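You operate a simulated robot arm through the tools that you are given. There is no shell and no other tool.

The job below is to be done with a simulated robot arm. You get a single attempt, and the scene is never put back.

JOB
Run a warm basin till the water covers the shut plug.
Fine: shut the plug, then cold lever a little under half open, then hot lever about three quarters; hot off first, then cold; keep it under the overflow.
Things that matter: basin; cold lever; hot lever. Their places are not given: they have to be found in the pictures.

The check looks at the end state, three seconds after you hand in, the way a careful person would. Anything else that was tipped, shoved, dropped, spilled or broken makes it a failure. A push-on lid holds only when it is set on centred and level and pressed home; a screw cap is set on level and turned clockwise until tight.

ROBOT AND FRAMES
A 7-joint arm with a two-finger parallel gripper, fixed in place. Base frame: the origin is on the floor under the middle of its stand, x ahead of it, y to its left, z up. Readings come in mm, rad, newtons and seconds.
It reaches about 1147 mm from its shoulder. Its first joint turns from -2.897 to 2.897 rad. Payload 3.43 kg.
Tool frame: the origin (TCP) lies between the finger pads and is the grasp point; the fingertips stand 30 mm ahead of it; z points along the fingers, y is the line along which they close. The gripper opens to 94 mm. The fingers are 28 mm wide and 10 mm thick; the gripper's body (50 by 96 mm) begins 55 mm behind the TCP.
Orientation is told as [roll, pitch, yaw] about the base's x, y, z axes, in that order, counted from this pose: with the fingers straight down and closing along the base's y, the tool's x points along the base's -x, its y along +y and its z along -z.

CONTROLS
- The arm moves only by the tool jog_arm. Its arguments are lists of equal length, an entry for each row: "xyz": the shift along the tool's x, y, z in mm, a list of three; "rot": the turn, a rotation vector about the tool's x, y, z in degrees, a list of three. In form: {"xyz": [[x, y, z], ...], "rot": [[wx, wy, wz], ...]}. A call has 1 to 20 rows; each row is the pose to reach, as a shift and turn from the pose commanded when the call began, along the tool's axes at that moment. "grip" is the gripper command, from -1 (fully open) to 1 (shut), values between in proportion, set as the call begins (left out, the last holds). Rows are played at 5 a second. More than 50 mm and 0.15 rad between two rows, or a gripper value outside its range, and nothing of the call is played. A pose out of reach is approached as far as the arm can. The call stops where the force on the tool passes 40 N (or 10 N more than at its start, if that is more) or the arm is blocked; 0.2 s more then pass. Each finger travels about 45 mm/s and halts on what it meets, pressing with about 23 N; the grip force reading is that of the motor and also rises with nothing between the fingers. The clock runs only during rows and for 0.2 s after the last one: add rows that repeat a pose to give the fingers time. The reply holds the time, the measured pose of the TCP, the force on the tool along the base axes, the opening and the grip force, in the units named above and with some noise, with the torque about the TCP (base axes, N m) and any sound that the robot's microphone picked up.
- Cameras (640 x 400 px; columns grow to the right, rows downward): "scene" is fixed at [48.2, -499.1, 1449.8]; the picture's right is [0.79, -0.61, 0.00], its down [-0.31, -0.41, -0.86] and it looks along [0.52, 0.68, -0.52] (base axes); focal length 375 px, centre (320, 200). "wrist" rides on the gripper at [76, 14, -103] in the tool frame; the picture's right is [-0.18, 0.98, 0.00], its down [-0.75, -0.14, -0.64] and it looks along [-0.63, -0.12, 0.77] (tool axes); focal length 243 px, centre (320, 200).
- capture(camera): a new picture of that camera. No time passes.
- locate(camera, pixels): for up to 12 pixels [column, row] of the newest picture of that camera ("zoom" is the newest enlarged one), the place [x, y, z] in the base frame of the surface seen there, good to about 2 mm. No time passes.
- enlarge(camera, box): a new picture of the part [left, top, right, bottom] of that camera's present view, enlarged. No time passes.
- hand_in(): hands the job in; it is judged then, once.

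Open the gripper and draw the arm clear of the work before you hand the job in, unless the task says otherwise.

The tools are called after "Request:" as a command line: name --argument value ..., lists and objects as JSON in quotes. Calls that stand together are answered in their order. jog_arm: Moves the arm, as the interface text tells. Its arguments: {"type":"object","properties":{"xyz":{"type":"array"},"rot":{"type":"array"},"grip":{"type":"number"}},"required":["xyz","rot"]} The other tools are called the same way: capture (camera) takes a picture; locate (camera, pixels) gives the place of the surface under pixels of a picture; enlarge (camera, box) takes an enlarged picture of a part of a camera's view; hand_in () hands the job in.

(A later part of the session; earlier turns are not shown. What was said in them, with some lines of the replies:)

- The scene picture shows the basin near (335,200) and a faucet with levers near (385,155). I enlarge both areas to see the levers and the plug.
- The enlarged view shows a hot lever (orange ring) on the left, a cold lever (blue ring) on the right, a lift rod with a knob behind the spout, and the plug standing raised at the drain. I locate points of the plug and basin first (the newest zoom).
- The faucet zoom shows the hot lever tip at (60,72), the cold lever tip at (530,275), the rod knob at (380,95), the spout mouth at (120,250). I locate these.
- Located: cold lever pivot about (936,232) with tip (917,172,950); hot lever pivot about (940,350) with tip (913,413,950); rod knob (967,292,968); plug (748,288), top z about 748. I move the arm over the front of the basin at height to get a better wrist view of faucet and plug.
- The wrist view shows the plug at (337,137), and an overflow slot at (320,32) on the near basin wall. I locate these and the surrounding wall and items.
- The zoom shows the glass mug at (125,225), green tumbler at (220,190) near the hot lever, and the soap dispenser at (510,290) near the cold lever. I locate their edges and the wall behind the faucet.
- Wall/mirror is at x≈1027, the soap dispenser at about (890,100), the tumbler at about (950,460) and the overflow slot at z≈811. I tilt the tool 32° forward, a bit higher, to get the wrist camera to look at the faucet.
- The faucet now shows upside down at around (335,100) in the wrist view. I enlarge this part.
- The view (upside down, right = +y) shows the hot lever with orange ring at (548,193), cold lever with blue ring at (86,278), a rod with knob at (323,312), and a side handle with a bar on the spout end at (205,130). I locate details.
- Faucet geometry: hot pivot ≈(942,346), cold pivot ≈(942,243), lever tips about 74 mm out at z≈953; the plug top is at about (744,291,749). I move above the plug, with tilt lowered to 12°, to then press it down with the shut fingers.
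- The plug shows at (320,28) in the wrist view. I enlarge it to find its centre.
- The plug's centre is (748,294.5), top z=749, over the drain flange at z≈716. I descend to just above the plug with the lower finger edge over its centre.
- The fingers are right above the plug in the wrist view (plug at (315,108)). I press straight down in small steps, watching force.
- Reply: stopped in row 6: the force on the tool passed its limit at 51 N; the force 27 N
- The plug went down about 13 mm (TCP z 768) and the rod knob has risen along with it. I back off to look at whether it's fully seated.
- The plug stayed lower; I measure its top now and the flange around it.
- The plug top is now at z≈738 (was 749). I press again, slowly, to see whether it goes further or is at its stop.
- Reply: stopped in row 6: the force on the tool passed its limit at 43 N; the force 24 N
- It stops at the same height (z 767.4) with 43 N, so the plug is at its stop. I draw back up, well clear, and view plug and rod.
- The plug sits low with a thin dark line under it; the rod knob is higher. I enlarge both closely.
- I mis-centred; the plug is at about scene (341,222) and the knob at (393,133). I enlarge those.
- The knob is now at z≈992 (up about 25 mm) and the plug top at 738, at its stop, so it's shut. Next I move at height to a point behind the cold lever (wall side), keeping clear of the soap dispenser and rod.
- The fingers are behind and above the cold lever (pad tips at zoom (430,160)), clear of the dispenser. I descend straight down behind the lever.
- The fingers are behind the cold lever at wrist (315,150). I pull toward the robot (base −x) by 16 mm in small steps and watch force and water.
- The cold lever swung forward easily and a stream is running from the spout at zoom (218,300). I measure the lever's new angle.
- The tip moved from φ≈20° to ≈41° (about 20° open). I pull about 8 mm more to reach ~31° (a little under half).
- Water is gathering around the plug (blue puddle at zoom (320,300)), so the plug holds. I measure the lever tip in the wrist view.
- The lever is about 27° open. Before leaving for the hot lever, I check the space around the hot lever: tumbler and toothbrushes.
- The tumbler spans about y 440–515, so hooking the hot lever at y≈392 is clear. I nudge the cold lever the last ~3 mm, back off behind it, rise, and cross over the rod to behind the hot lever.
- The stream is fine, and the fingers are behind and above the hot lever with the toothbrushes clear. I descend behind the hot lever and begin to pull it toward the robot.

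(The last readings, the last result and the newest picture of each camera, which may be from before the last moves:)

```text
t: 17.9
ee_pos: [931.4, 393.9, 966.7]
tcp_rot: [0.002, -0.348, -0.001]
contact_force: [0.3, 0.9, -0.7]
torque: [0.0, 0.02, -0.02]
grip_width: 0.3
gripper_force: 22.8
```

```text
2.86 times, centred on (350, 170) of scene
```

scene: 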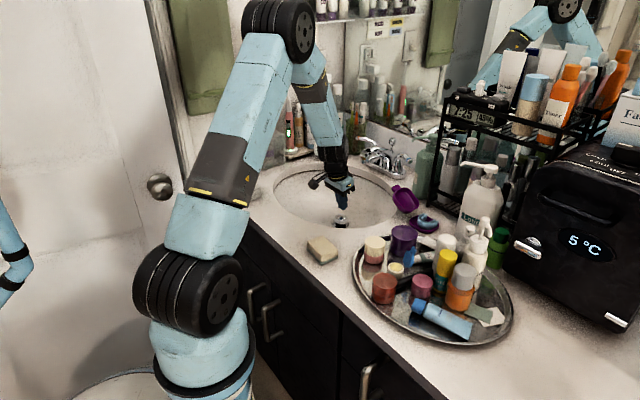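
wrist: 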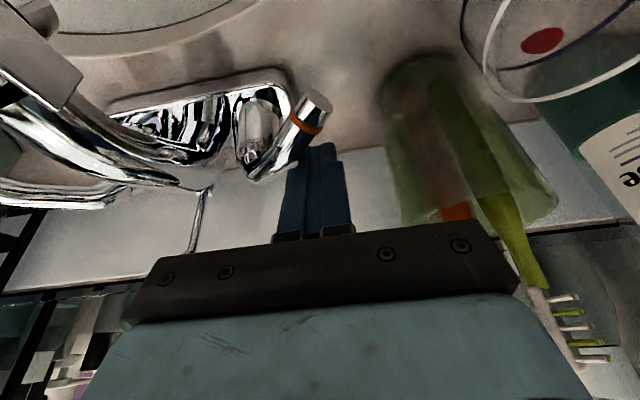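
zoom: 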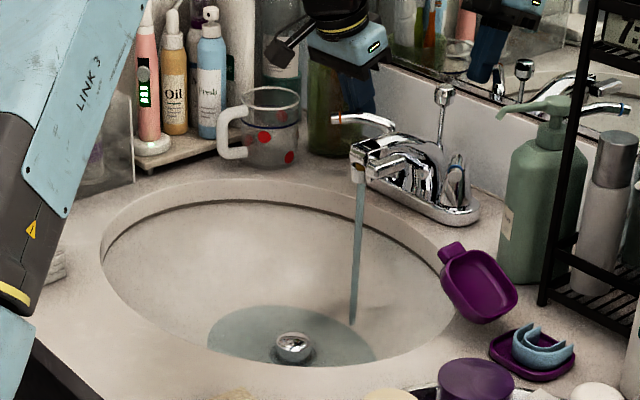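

The hot lever has swung some. I measure its tip at wrist (318,98).

Request:
locate --camera "wrist" --pixels '[[319, 97], [306, 118], [295, 130], [325, 105]]'

```text
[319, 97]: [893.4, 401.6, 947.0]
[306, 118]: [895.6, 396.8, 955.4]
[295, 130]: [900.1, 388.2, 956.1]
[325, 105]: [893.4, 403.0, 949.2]
```

The hot lever is about 20° open (tip at (893,402)). I follow its arc to about 54° open.

Request:
jog_arm --xyz '[[7.1, -3, -2.6], [13.8, -7.6, -5], [17.9, -11.9, -6.5], [21.4, -17.2, -7.8]]' --rot '[[0, 0, 0], [0, 0, 0], [0, 0, 0], [0, 0, 0]]'

Request:
capture --camera "wrist"

Request:
enlarge --camera "scene" --box '[260, 100, 440, 240]'

```text
t: 18.9
ee_pos: [908.4, 377.1, 967.9]
tcp_rot: [0.0, -0.35, 0.0]
contact_force: [-0.4, 0.9, 0.2]
torque: [0.01, 0.0, -0.02]
grip_width: 0.0
gripper_force: 23.3
```

```text
taken
```

wrist: 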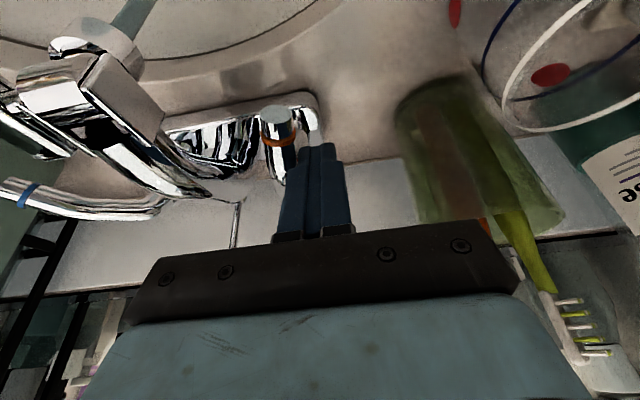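

```text
2.86 times, centred on (350, 170) of scene
```

zoom: 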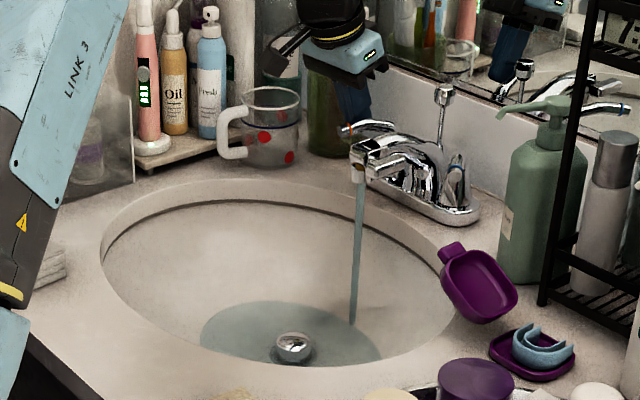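

The hot lever now points mostly forward. I measure its tip at (275,112) and the cold lever's tip at (20,195).

Request:
locate --camera "wrist" --pixels '[[275, 110], [278, 140], [15, 190], [30, 198], [285, 112]]'

Request:
enlarge --camera "scene" --box '[340, 130, 410, 180]'

```text
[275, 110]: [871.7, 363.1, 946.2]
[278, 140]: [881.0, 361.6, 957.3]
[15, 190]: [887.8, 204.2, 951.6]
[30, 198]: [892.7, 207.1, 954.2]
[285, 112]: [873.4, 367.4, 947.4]
```

```text
8.00 times, centred on (375, 155) of scene
```

zoom: 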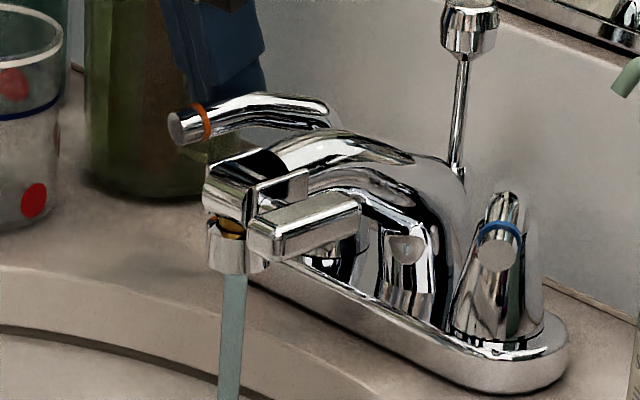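

Hot is ≈56° open and cold ≈33° open (ratio about ¾ to under half). While the basin fills, I lift the fingers from behind the hot lever and move to above the gap between the hot lever and the spout, ready for closing.

Request:
jog_arm --xyz '[[-1.9, 8, 0.7], [-12, 10, -32.9], [-14.5, 0, -69.2], [-8.6, -20, -82], [8.1, -46, -82.8]]' --rot '[[0, 0, 0], [0, 0, 0], [0, 0, 0], [0, 0, 0], [0, 0, 0]]'

Request:
capture --camera "wrist"

Request:
enlarge --camera "scene" --box '[260, 100, 440, 240]'

```text
t: 20.1
ee_pos: [871.9, 329.6, 1041.6]
tcp_rot: [0.004, -0.348, -0.001]
contact_force: [-0.4, 1.4, -1.5]
torque: [-0.03, -0.02, 0.02]
grip_width: 0.1
gripper_force: 22.7
```

```text
taken
```

wrist: 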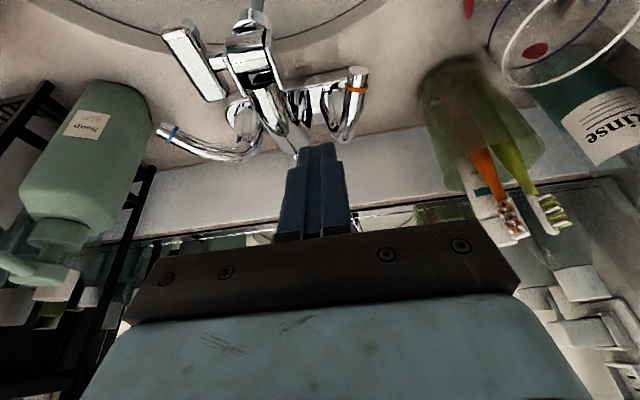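

```text
2.86 times, centred on (350, 170) of scene
```

zoom: 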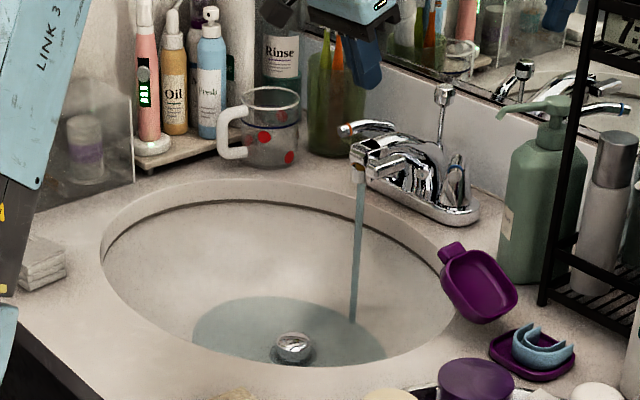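

I check both levers' tips in this wrist view: cold blue ring at (172,133), hot orange ring at (357,90).

Request:
locate --camera "wrist" --pixels '[[161, 129], [172, 134], [200, 148], [245, 145], [358, 75], [357, 92], [345, 130], [290, 130], [258, 40], [270, 110], [240, 110], [300, 120]]'

Request:
enlarge --camera "wrist" --box '[140, 10, 400, 170]'

```text
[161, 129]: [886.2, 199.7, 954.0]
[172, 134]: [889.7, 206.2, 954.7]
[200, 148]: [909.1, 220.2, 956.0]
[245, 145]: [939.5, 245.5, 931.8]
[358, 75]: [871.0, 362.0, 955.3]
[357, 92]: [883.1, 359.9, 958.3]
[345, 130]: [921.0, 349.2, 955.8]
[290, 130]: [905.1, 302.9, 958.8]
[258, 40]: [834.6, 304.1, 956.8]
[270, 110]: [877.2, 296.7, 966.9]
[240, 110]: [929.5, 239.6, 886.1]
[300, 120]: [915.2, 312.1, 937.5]
```

```text
2.46 times, centred on (270, 90) of wrist
```

zoom: 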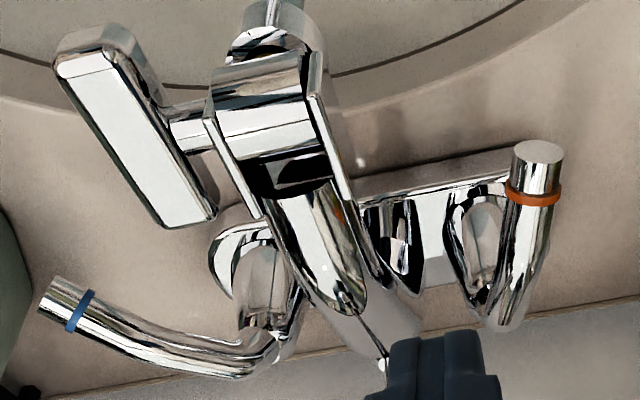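

Cold tip φ≈52° (32° open), hot ≈56° open — as wanted. I check the water surface edges in the scene view.

Request:
enlarge --camera "scene" --box '[290, 190, 400, 240]'

Request:
locate --camera "wrist" --pixels '[[280, 86], [285, 70], [272, 35], [280, 60]]'

```text
5.82 times, centred on (345, 215) of scene
```

zoom: 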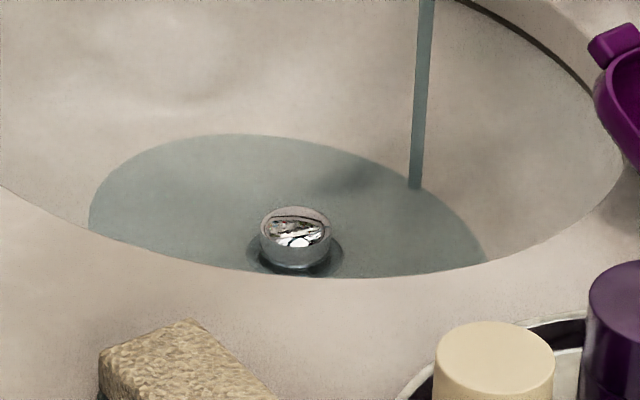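

```text
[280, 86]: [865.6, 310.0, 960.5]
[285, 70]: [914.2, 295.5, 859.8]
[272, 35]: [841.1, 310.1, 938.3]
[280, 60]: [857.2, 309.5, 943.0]
```

The spout's edge is at y≈310, leaving room for the fingers. I locate the water line points in the zoom: (90,215), (240,136), (480,255) and surface at (200,200).

Request:
locate --camera "zoom" --pixels '[[92, 215], [240, 137], [380, 168], [200, 200], [400, 230], [330, 180], [295, 235], [298, 210]]'

```text
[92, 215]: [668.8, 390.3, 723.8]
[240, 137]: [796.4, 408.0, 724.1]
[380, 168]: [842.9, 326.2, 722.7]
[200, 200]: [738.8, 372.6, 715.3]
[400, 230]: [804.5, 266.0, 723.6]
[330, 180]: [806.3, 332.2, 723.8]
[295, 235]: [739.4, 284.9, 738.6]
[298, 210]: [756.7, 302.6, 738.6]
```

Water level is z≈723.8; the plug top is 738.6 and overflow ≈811. I lower the fingers into the gap between spout and hot lever, ready for closing.

Request:
jog_arm --xyz '[[8.5, 1.4, 23.5], [17, 1.4, 47], [25.7, 1.4, 70.5]]' --rot '[[0, 0, 0], [0, 0, 0], [0, 0, 0]]'

Request:
capture --camera "wrist"

Request:
enlarge --camera "scene" --box '[290, 190, 400, 240]'

```text
t: 20.9
ee_pos: [872.7, 328.7, 965.8]
tcp_rot: [0.003, -0.348, -0.001]
contact_force: [0.1, 0.3, 0.2]
torque: [-0.01, -0.03, -0.02]
grip_width: 0.1
gripper_force: 22.9
```

```text
taken
```

wrist: 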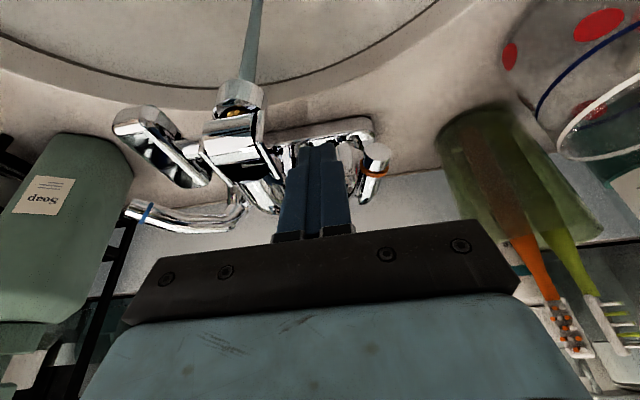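

```text
5.82 times, centred on (345, 215) of scene
```

zoom: 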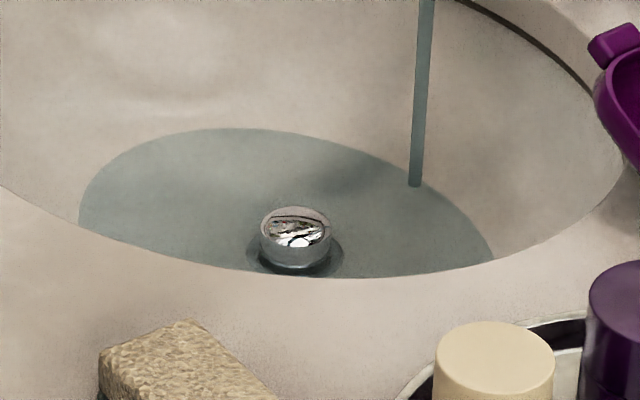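

Fingers sit between spout and hot lever without contact (force ≈0). I wait 4 s while the basin fills.

Request:
jog_arm --xyz '[[0, 0, 0], [0, 0, 0], [0, 0, 0], [0, 0, 0], [0, 0, 0], [0, 0, 0], [0, 0, 0], [0, 0, 0], [0, 0, 0], [0, 0, 0], [0, 0, 0], [0, 0, 0], [0, 0, 0], [0, 0, 0], [0, 0, 0], [0, 0, 0], [0, 0, 0], [0, 0, 0], [0, 0, 0], [0, 0, 0]]' --rot '[[0, 0, 0], [0, 0, 0], [0, 0, 0], [0, 0, 0], [0, 0, 0], [0, 0, 0], [0, 0, 0], [0, 0, 0], [0, 0, 0], [0, 0, 0], [0, 0, 0], [0, 0, 0], [0, 0, 0], [0, 0, 0], [0, 0, 0], [0, 0, 0], [0, 0, 0], [0, 0, 0], [0, 0, 0], [0, 0, 0]]'

Request:
enlarge --camera "scene" --box '[290, 190, 400, 240]'

Request:
locate --camera "zoom" --pixels '[[150, 200], [240, 150], [380, 180], [200, 200], [400, 230], [330, 180], [295, 235], [298, 210]]'

```text
t: 25.1
ee_pos: [871.8, 330.0, 967.2]
tcp_rot: [0.001, -0.347, -0.001]
contact_force: [0.7, -0.4, -0.7]
torque: [0.02, 0.02, 0.0]
grip_width: 0.0
gripper_force: 22.7
```

```text
5.82 times, centred on (345, 215) of scene
```

zoom: 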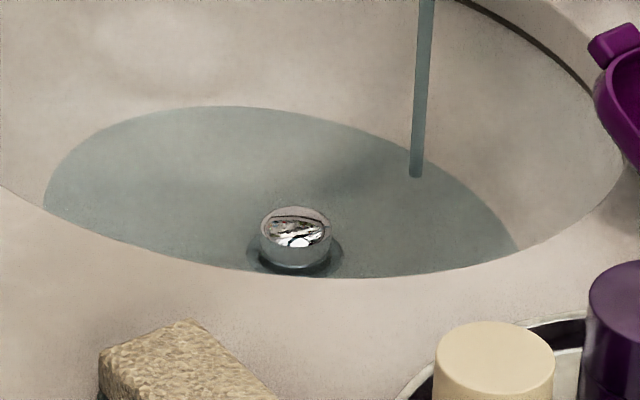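

```text
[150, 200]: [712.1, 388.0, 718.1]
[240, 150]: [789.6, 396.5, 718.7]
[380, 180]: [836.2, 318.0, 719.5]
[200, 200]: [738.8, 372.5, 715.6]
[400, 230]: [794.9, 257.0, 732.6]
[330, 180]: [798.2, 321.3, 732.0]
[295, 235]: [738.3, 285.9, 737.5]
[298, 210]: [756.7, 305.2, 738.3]
```

The level is up to about z 732. I wait another 8 s in two calls.

Request:
jog_arm --xyz '[[0, 0, 0], [0, 0, 0], [0, 0, 0], [0, 0, 0], [0, 0, 0], [0, 0, 0], [0, 0, 0], [0, 0, 0], [0, 0, 0], [0, 0, 0], [0, 0, 0], [0, 0, 0], [0, 0, 0], [0, 0, 0], [0, 0, 0], [0, 0, 0], [0, 0, 0], [0, 0, 0], [0, 0, 0], [0, 0, 0]]' --rot '[[0, 0, 0], [0, 0, 0], [0, 0, 0], [0, 0, 0], [0, 0, 0], [0, 0, 0], [0, 0, 0], [0, 0, 0], [0, 0, 0], [0, 0, 0], [0, 0, 0], [0, 0, 0], [0, 0, 0], [0, 0, 0], [0, 0, 0], [0, 0, 0], [0, 0, 0], [0, 0, 0], [0, 0, 0], [0, 0, 0]]'

Request:
enlarge --camera "scene" --box '[290, 190, 400, 240]'

Request:
locate --camera "zoom" --pixels '[[150, 200], [240, 150], [380, 180], [200, 200], [400, 230], [330, 180], [295, 235], [298, 210], [100, 160], [450, 220], [300, 130], [240, 110]]'

```text
t: 29.3
ee_pos: [871.9, 329.6, 967.0]
tcp_rot: [0.002, -0.35, 0.0]
contact_force: [0.3, -0.2, 0.6]
torque: [-0.03, -0.02, 0.0]
grip_width: 0.1
gripper_force: 23.6
```

```text
5.82 times, centred on (345, 215) of scene
```

zoom: 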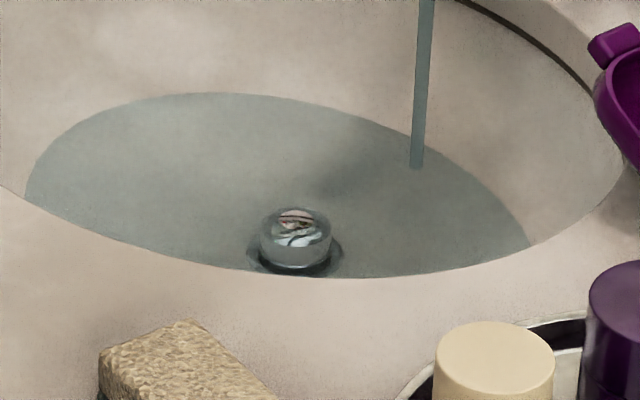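

```text
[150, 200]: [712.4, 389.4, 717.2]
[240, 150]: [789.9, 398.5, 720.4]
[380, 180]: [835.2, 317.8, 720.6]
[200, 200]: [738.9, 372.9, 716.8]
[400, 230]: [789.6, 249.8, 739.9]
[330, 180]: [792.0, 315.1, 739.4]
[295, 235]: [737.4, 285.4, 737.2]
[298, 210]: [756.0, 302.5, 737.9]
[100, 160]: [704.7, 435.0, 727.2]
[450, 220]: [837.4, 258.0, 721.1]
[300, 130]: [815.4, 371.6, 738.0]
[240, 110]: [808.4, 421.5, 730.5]
```

The water just reaches the plug top (surface z≈739.5). I wait further to get a clear cover.

Request:
jog_arm --xyz '[[0, 0, 0], [0, 0, 0], [0, 0, 0], [0, 0, 0], [0, 0, 0], [0, 0, 0], [0, 0, 0], [0, 0, 0], [0, 0, 0], [0, 0, 0], [0, 0, 0], [0, 0, 0], [0, 0, 0], [0, 0, 0], [0, 0, 0], [0, 0, 0], [0, 0, 0], [0, 0, 0], [0, 0, 0], [0, 0, 0]]' --rot '[[0, 0, 0], [0, 0, 0], [0, 0, 0], [0, 0, 0], [0, 0, 0], [0, 0, 0], [0, 0, 0], [0, 0, 0], [0, 0, 0], [0, 0, 0], [0, 0, 0], [0, 0, 0], [0, 0, 0], [0, 0, 0], [0, 0, 0], [0, 0, 0], [0, 0, 0], [0, 0, 0], [0, 0, 0], [0, 0, 0]]'

Request:
enlarge --camera "scene" --box '[260, 130, 440, 240]'

Request:
locate --camera "scene" --pixels '[[359, 220], [347, 212], [360, 215], [340, 205], [345, 209]]'

```text
t: 33.5
ee_pos: [870.6, 329.9, 965.8]
tcp_rot: [0.002, -0.348, 0.001]
contact_force: [0.2, 0.1, -0.5]
torque: [-0.03, -0.05, 0.01]
grip_width: 0.0
gripper_force: 22.7
```

```text
3.56 times, centred on (350, 185) of scene
```

zoom: 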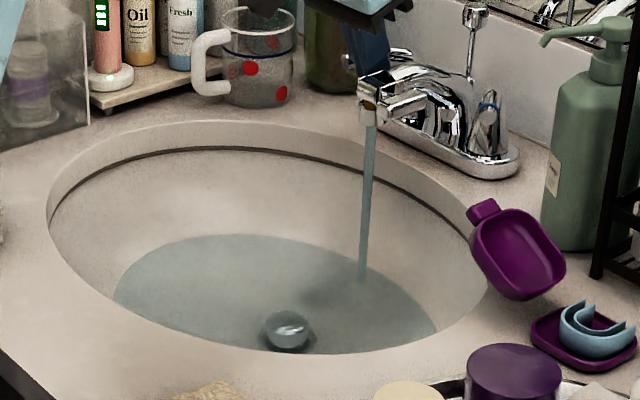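

```text
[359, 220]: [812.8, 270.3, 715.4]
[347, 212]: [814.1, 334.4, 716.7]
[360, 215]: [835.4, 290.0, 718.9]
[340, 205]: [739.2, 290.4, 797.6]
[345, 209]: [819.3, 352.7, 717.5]
```

The plug is under water now (seen at zoom (288,325), submerged). I let it run about 3 s more for a clear margin, then close hot.

Request:
jog_arm --xyz '[[0, 0, 0], [0, 0, 0], [0, 0, 0], [0, 0, 0], [0, 0, 0], [0, 0, 0], [0, 0, 0], [0, 0, 0], [0, 0, 0], [0, 0, 0], [0, 0, 0], [0, 0, 0], [0, 0, 0], [0, 0, 0], [0, 0, 0], [0, 0, 0]]' --rot '[[0, 0, 0], [0, 0, 0], [0, 0, 0], [0, 0, 0], [0, 0, 0], [0, 0, 0], [0, 0, 0], [0, 0, 0], [0, 0, 0], [0, 0, 0], [0, 0, 0], [0, 0, 0], [0, 0, 0], [0, 0, 0], [0, 0, 0], [0, 0, 0]]'

Request:
enlarge --camera "scene" --box '[290, 190, 400, 240]'

Request:
locate --camera "zoom" --pixels '[[150, 200], [240, 150], [380, 180], [200, 200], [400, 230], [330, 180], [295, 235], [298, 210], [100, 160], [450, 220], [300, 130], [240, 110]]'

```text
t: 36.9
ee_pos: [872.0, 330.7, 966.0]
tcp_rot: [0.001, -0.348, 0.0]
contact_force: [-0.6, 0.6, 0.3]
torque: [-0.02, 0.02, 0.03]
grip_width: 0.2
gripper_force: 23.2
```

```text
5.82 times, centred on (345, 215) of scene
```

zoom: 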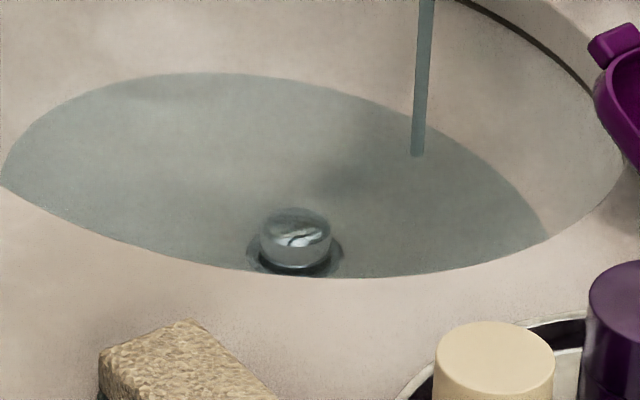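

```text
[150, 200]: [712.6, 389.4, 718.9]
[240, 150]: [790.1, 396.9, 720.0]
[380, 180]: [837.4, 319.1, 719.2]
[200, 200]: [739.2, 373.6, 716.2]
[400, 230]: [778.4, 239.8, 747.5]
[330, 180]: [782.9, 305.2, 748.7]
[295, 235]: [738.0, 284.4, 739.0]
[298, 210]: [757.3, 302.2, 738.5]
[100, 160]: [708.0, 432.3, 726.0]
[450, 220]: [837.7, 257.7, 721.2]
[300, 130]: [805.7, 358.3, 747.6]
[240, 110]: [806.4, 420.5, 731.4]
```

Water surface z≈748, about 10 mm over the plug. I now push the hot lever back along its arc to closed.

Request:
jog_arm --xyz '[[0, 10, 0], [-3.7, 23.9, 1.3], [-9.8, 35.5, 3.6], [-18.4, 44.8, 6.7], [-25, 49.3, 9.1], [-28, 51, 10.2]]' --rot '[[0, 0, 0], [0, 0, 0], [0, 0, 0], [0, 0, 0], [0, 0, 0], [0, 0, 0]]'

Request:
capture --camera "wrist"

Request:
enlarge --camera "scene" --box '[260, 100, 440, 240]'

```text
t: 38.3
ee_pos: [900.3, 381.7, 966.1]
tcp_rot: [0.003, -0.347, 0.001]
contact_force: [-15.2, -4.3, -1.5]
torque: [-0.09, 0.36, 0.05]
grip_width: 0.0
gripper_force: 22.7
```

```text
taken
```

wrist: 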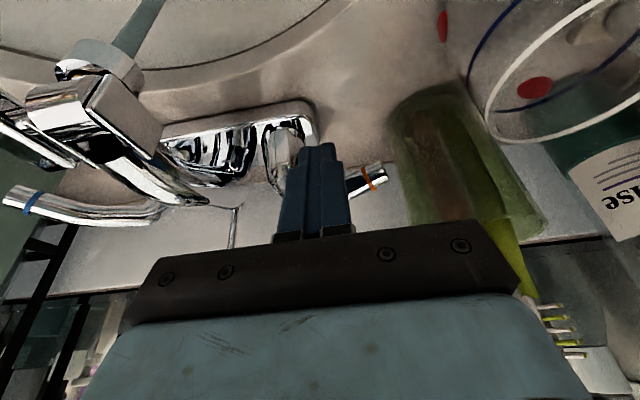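

```text
2.86 times, centred on (350, 170) of scene
```

zoom: 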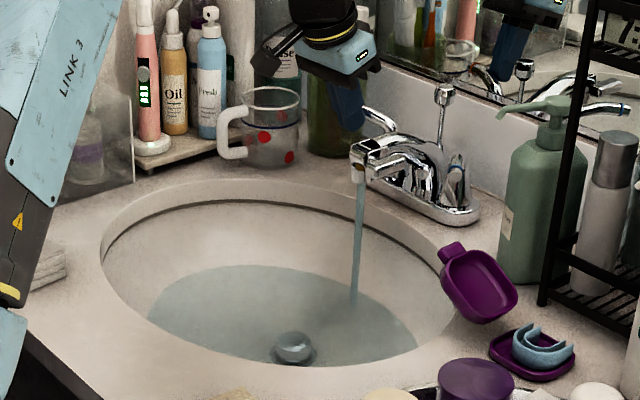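

A 15 N push-back shows the hot lever at its closed stop. I check its tip at (380,172).

Request:
locate --camera "wrist" --pixels '[[381, 171], [370, 178], [376, 165]]'

```text
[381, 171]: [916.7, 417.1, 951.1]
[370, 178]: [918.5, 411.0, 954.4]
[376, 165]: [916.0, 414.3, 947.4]
```

The hot lever tip is back at (916.5,416) — closed. I retract from it, rise over the spout, and move above the inner side of the cold lever.

Request:
jog_arm --xyz '[[7.5, -4, -2.7], [-0.5, -8, -42.4], [-10.5, -20, -81.4], [-13.7, -60, -96.1], [-13.7, -102, -96.1], [-10.3, -142, -86.7]]' --rot '[[0, 0, 0], [0, 0, 0], [0, 0, 0], [0, 0, 0], [0, 0, 0], [0, 0, 0]]'

Request:
capture --camera "wrist"

```text
t: 39.7
ee_pos: [880.7, 239.8, 1052.5]
tcp_rot: [0.002, -0.349, 0.0]
contact_force: [0.0, 0.9, -0.2]
torque: [-0.05, -0.03, -0.03]
grip_width: 0.0
gripper_force: 22.9
```

```text
taken
```

wrist: 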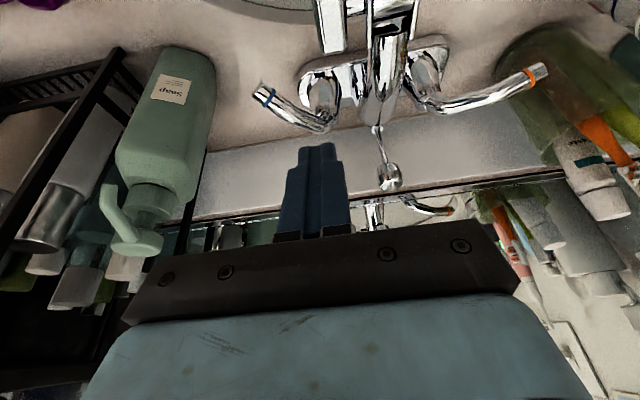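

The fingers are over the gap inside the cold lever (lever tip at (265,95), spout at (385,60)). I descend there and push the cold lever back along its arc to closed.

Request:
jog_arm --xyz '[[9.9, 0, 27.3], [19.8, 0, 54.5], [29.4, 0, 80.8], [25.1, -6.5, 82.4], [20.8, -14.9, 83.9], [16.1, -21.1, 85.6], [10.8, -26.1, 87.6], [9.2, -26.9, 88.2]]' --rot '[[0, 0, 0], [0, 0, 0], [0, 0, 0], [0, 0, 0], [0, 0, 0], [0, 0, 0], [0, 0, 0], [0, 0, 0]]'

Request:
capture --camera "wrist"

Request:
enlarge --camera "scene" --box '[260, 100, 440, 240]'

```text
t: 41.5
ee_pos: [903.9, 212.6, 964.5]
tcp_rot: [0.004, -0.35, -0.002]
contact_force: [-6.4, 2.7, -1.3]
torque: [0.02, 0.14, -0.03]
grip_width: 0.0
gripper_force: 23.4
```

```text
taken
```

wrist: 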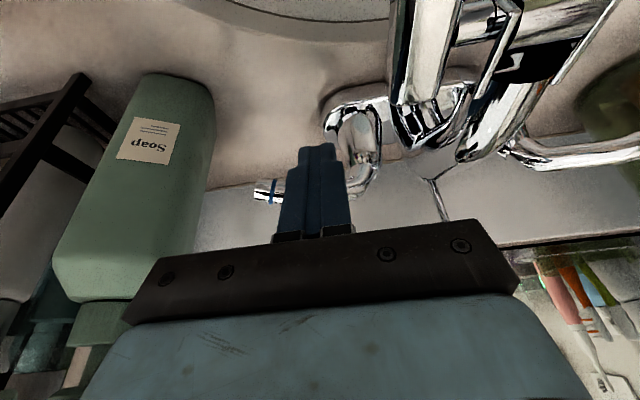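

```text
2.86 times, centred on (350, 170) of scene
```

zoom: 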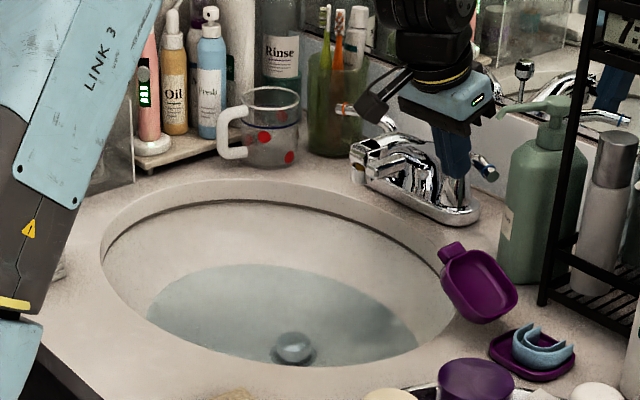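

The stream has stopped. I check the cold lever's tip at (258,192) against its first place (916,174).

Request:
locate --camera "wrist" --pixels '[[257, 190], [270, 192], [280, 192]]'

Request:
enlarge --camera "scene" --box '[340, 130, 410, 200]'

```text
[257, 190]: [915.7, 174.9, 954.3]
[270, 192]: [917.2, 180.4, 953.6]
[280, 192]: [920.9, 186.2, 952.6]
```

```text
5.71 times, centred on (375, 165) of scene
```

zoom: 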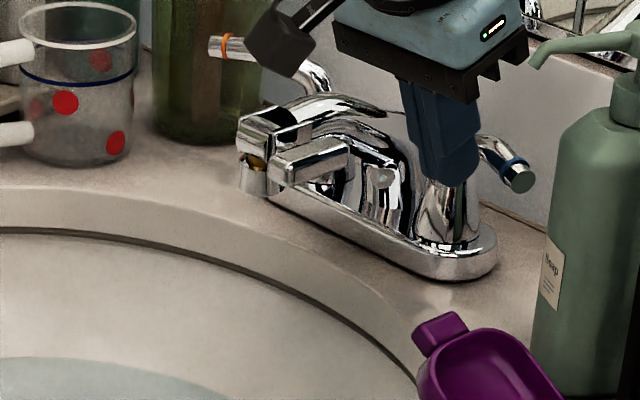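

Cold tip is at (915.7,175), back at its closed place, and no stream shows. I give it a last small press, retract, rise and draw the arm back clear of the sink.

Request:
jog_arm --xyz '[[-1.4, -0.5, 0.5], [5.6, 4, -2.1], [-4.3, 6, -41], [-8.6, 10, -82], [9.4, 20, -120.5], [40.1, 30, -153], [79, 40, -177.8], [119.6, 50, -197.9], [160.2, 60, -218], [202.5, 65, -233.3]]' --rot '[[0, 0, 0], [0, 0, 0], [0, 0, 0], [0, 0, 0], [0, 0, 0], [0, 0, 0], [0, 0, 0], [0, 0, 0], [0, 0, 0], [0, 0, 0]]'

Request:
capture --camera "wrist"

Request:
capture --camera "scene"

Request:
enlarge --camera "scene" --box '[290, 120, 430, 240]'

```text
t: 43.7
ee_pos: [635.8, 278.4, 1112.6]
tcp_rot: [0.002, -0.348, 0.0]
contact_force: [-0.1, 1.0, -1.0]
torque: [0.0, 0.04, -0.02]
grip_width: 0.0
gripper_force: 22.9
```

```text
taken
```

wrist: 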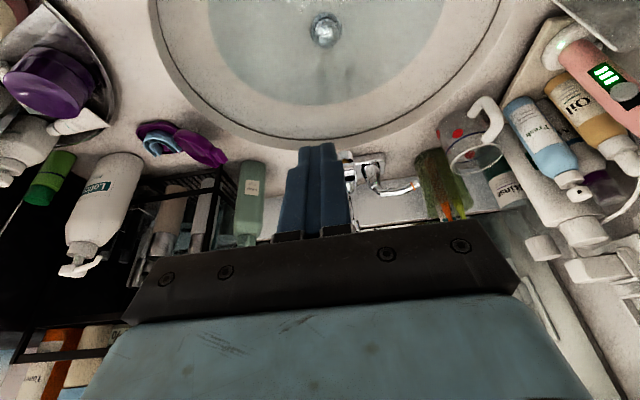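

```text
taken
```

scene: 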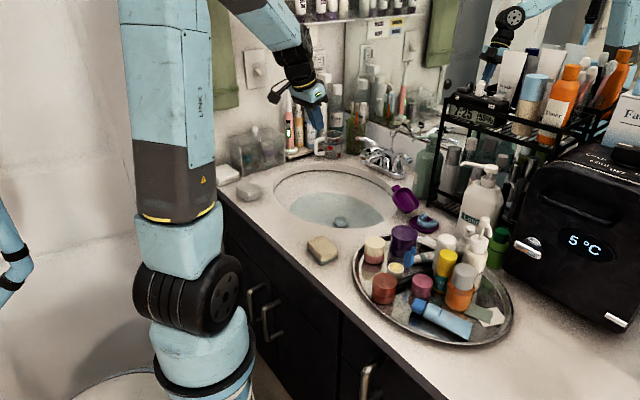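

```text
3.33 times, centred on (360, 180) of scene
```

zoom: 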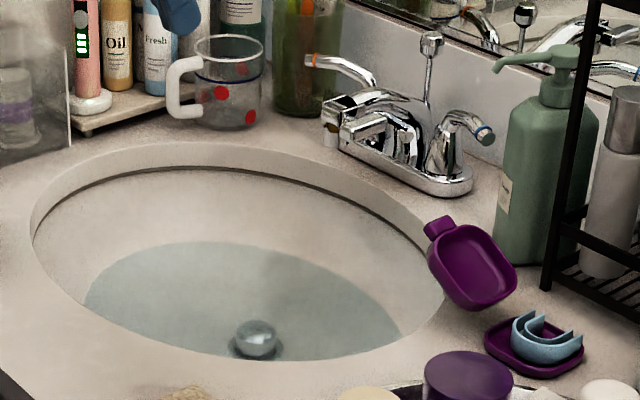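

Both levers look closed, no stream, and the water stands over the plug. I measure the level now, then open the gripper while moving further back and compare afterwards.

Request:
locate --camera "zoom" --pixels '[[316, 334], [276, 305], [258, 277], [300, 320], [255, 335], [290, 312], [330, 340]]'

Request:
jog_arm --xyz '[[30, 0, -30], [60, 0, -60], [90, 0, -80], [120, 0, -90], [120, 0, -90], [120, 0, -90], [120, 0, -90], [120, 0, -90], [120, 0, -90], [120, 0, -90], [120, 0, -90], [120, 0, -90], [120, 0, -90], [120, 0, -90], [120, 0, -90], [120, 0, -90], [120, 0, -90], [120, 0, -90], [120, 0, -90], [120, 0, -90]]' --rot '[[0, 0, 0], [0, 0, 0], [0, 0, 0], [0, 0, 0], [0, 0, 0], [0, 0, 0], [0, 0, 0], [0, 0, 0], [0, 0, 0], [0, 0, 0], [0, 0, 0], [0, 0, 0], [0, 0, 0], [0, 0, 0], [0, 0, 0], [0, 0, 0], [0, 0, 0], [0, 0, 0], [0, 0, 0], [0, 0, 0]]' --grip -1

Request:
capture --camera "scene"

Request:
enlarge --camera "scene" --box '[290, 120, 430, 240]'

Request:
locate --camera "zoom" --pixels '[[316, 334], [276, 305], [258, 277], [300, 320], [255, 335], [290, 312], [330, 340], [487, 135], [312, 60], [432, 45]]'

```text
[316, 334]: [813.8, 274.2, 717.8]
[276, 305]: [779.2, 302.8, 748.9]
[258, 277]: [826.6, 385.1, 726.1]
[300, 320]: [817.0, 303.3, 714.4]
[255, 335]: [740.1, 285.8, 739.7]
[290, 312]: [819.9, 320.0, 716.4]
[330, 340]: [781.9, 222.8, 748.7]
```

```text
t: 47.9
ee_pos: [491.0, 277.0, 1159.0]
tcp_rot: [0.002, -0.349, 0.001]
contact_force: [0.3, -0.4, -0.3]
torque: [-0.03, -0.01, 0.01]
grip_width: 94.1
gripper_force: 0.2
```

```text
taken
```

scene: 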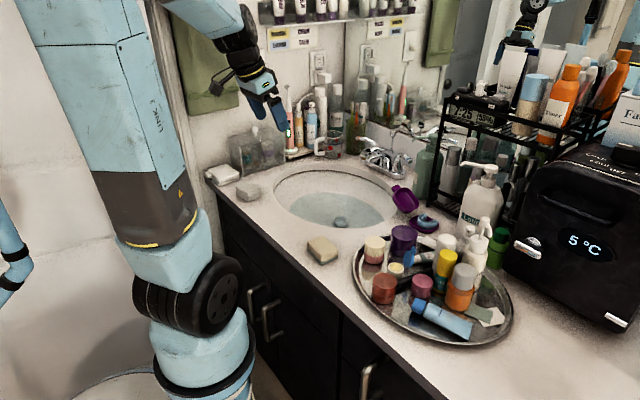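

```text
3.33 times, centred on (360, 180) of scene
```

zoom: 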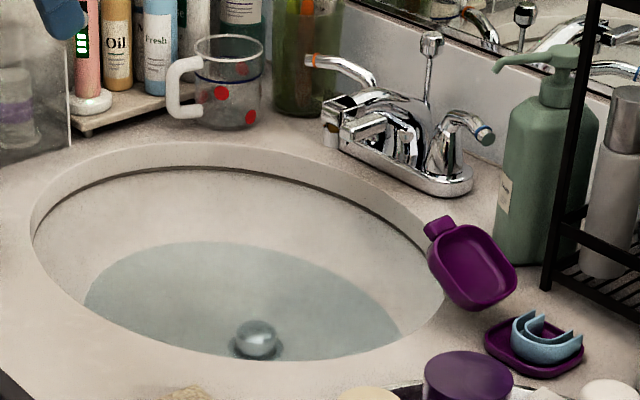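

```text
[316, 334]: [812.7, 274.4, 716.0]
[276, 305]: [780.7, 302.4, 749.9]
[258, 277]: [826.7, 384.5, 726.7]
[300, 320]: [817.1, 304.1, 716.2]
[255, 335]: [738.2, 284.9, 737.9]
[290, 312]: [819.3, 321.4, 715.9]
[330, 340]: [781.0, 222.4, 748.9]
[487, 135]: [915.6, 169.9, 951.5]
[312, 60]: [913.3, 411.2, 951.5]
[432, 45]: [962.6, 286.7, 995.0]
```

The level holds steady at z≈749 after 4 s (plug top 738, overflow ≈811), both levers are back at their closed places, the rod is up, nothing else has moved, and the gripper is open and clear. I hand in the job.

Request:
hand_in

```text
The job is handed in.
```

I shut the plug, ran hot and cold water together until the plug was covered, then turned both levers off and handed the job in. I don't have the result of the check.

- **Plug:** Pressed down to its stop, and the lift rod behind the spout rose with it. It holds: the level did not drop over the last 4 seconds I watched.
- **Water:** The surface is at about z 749 mm. That is roughly 11 mm above the plug top (738 mm) and well below the overflow slot (about 811 mm).
- **Levers:** I opened cold about 32°, then hot about 56°, then closed hot first and cold second. I never found the levers' full travel. The angles keep the ratio you asked for (a little under half to about three quarters) without confirming the exact fractions.
- **Temperature:** Not measured, as there was no sensor. From the run times I estimate a little over half the water came from the hot side, so it should be warm.
- **Surroundings:** Both levers are back at their starting positions and no water is running. I saw nothing else moved or spilled. The gripper is open and the arm is drawn back clear of the sink.
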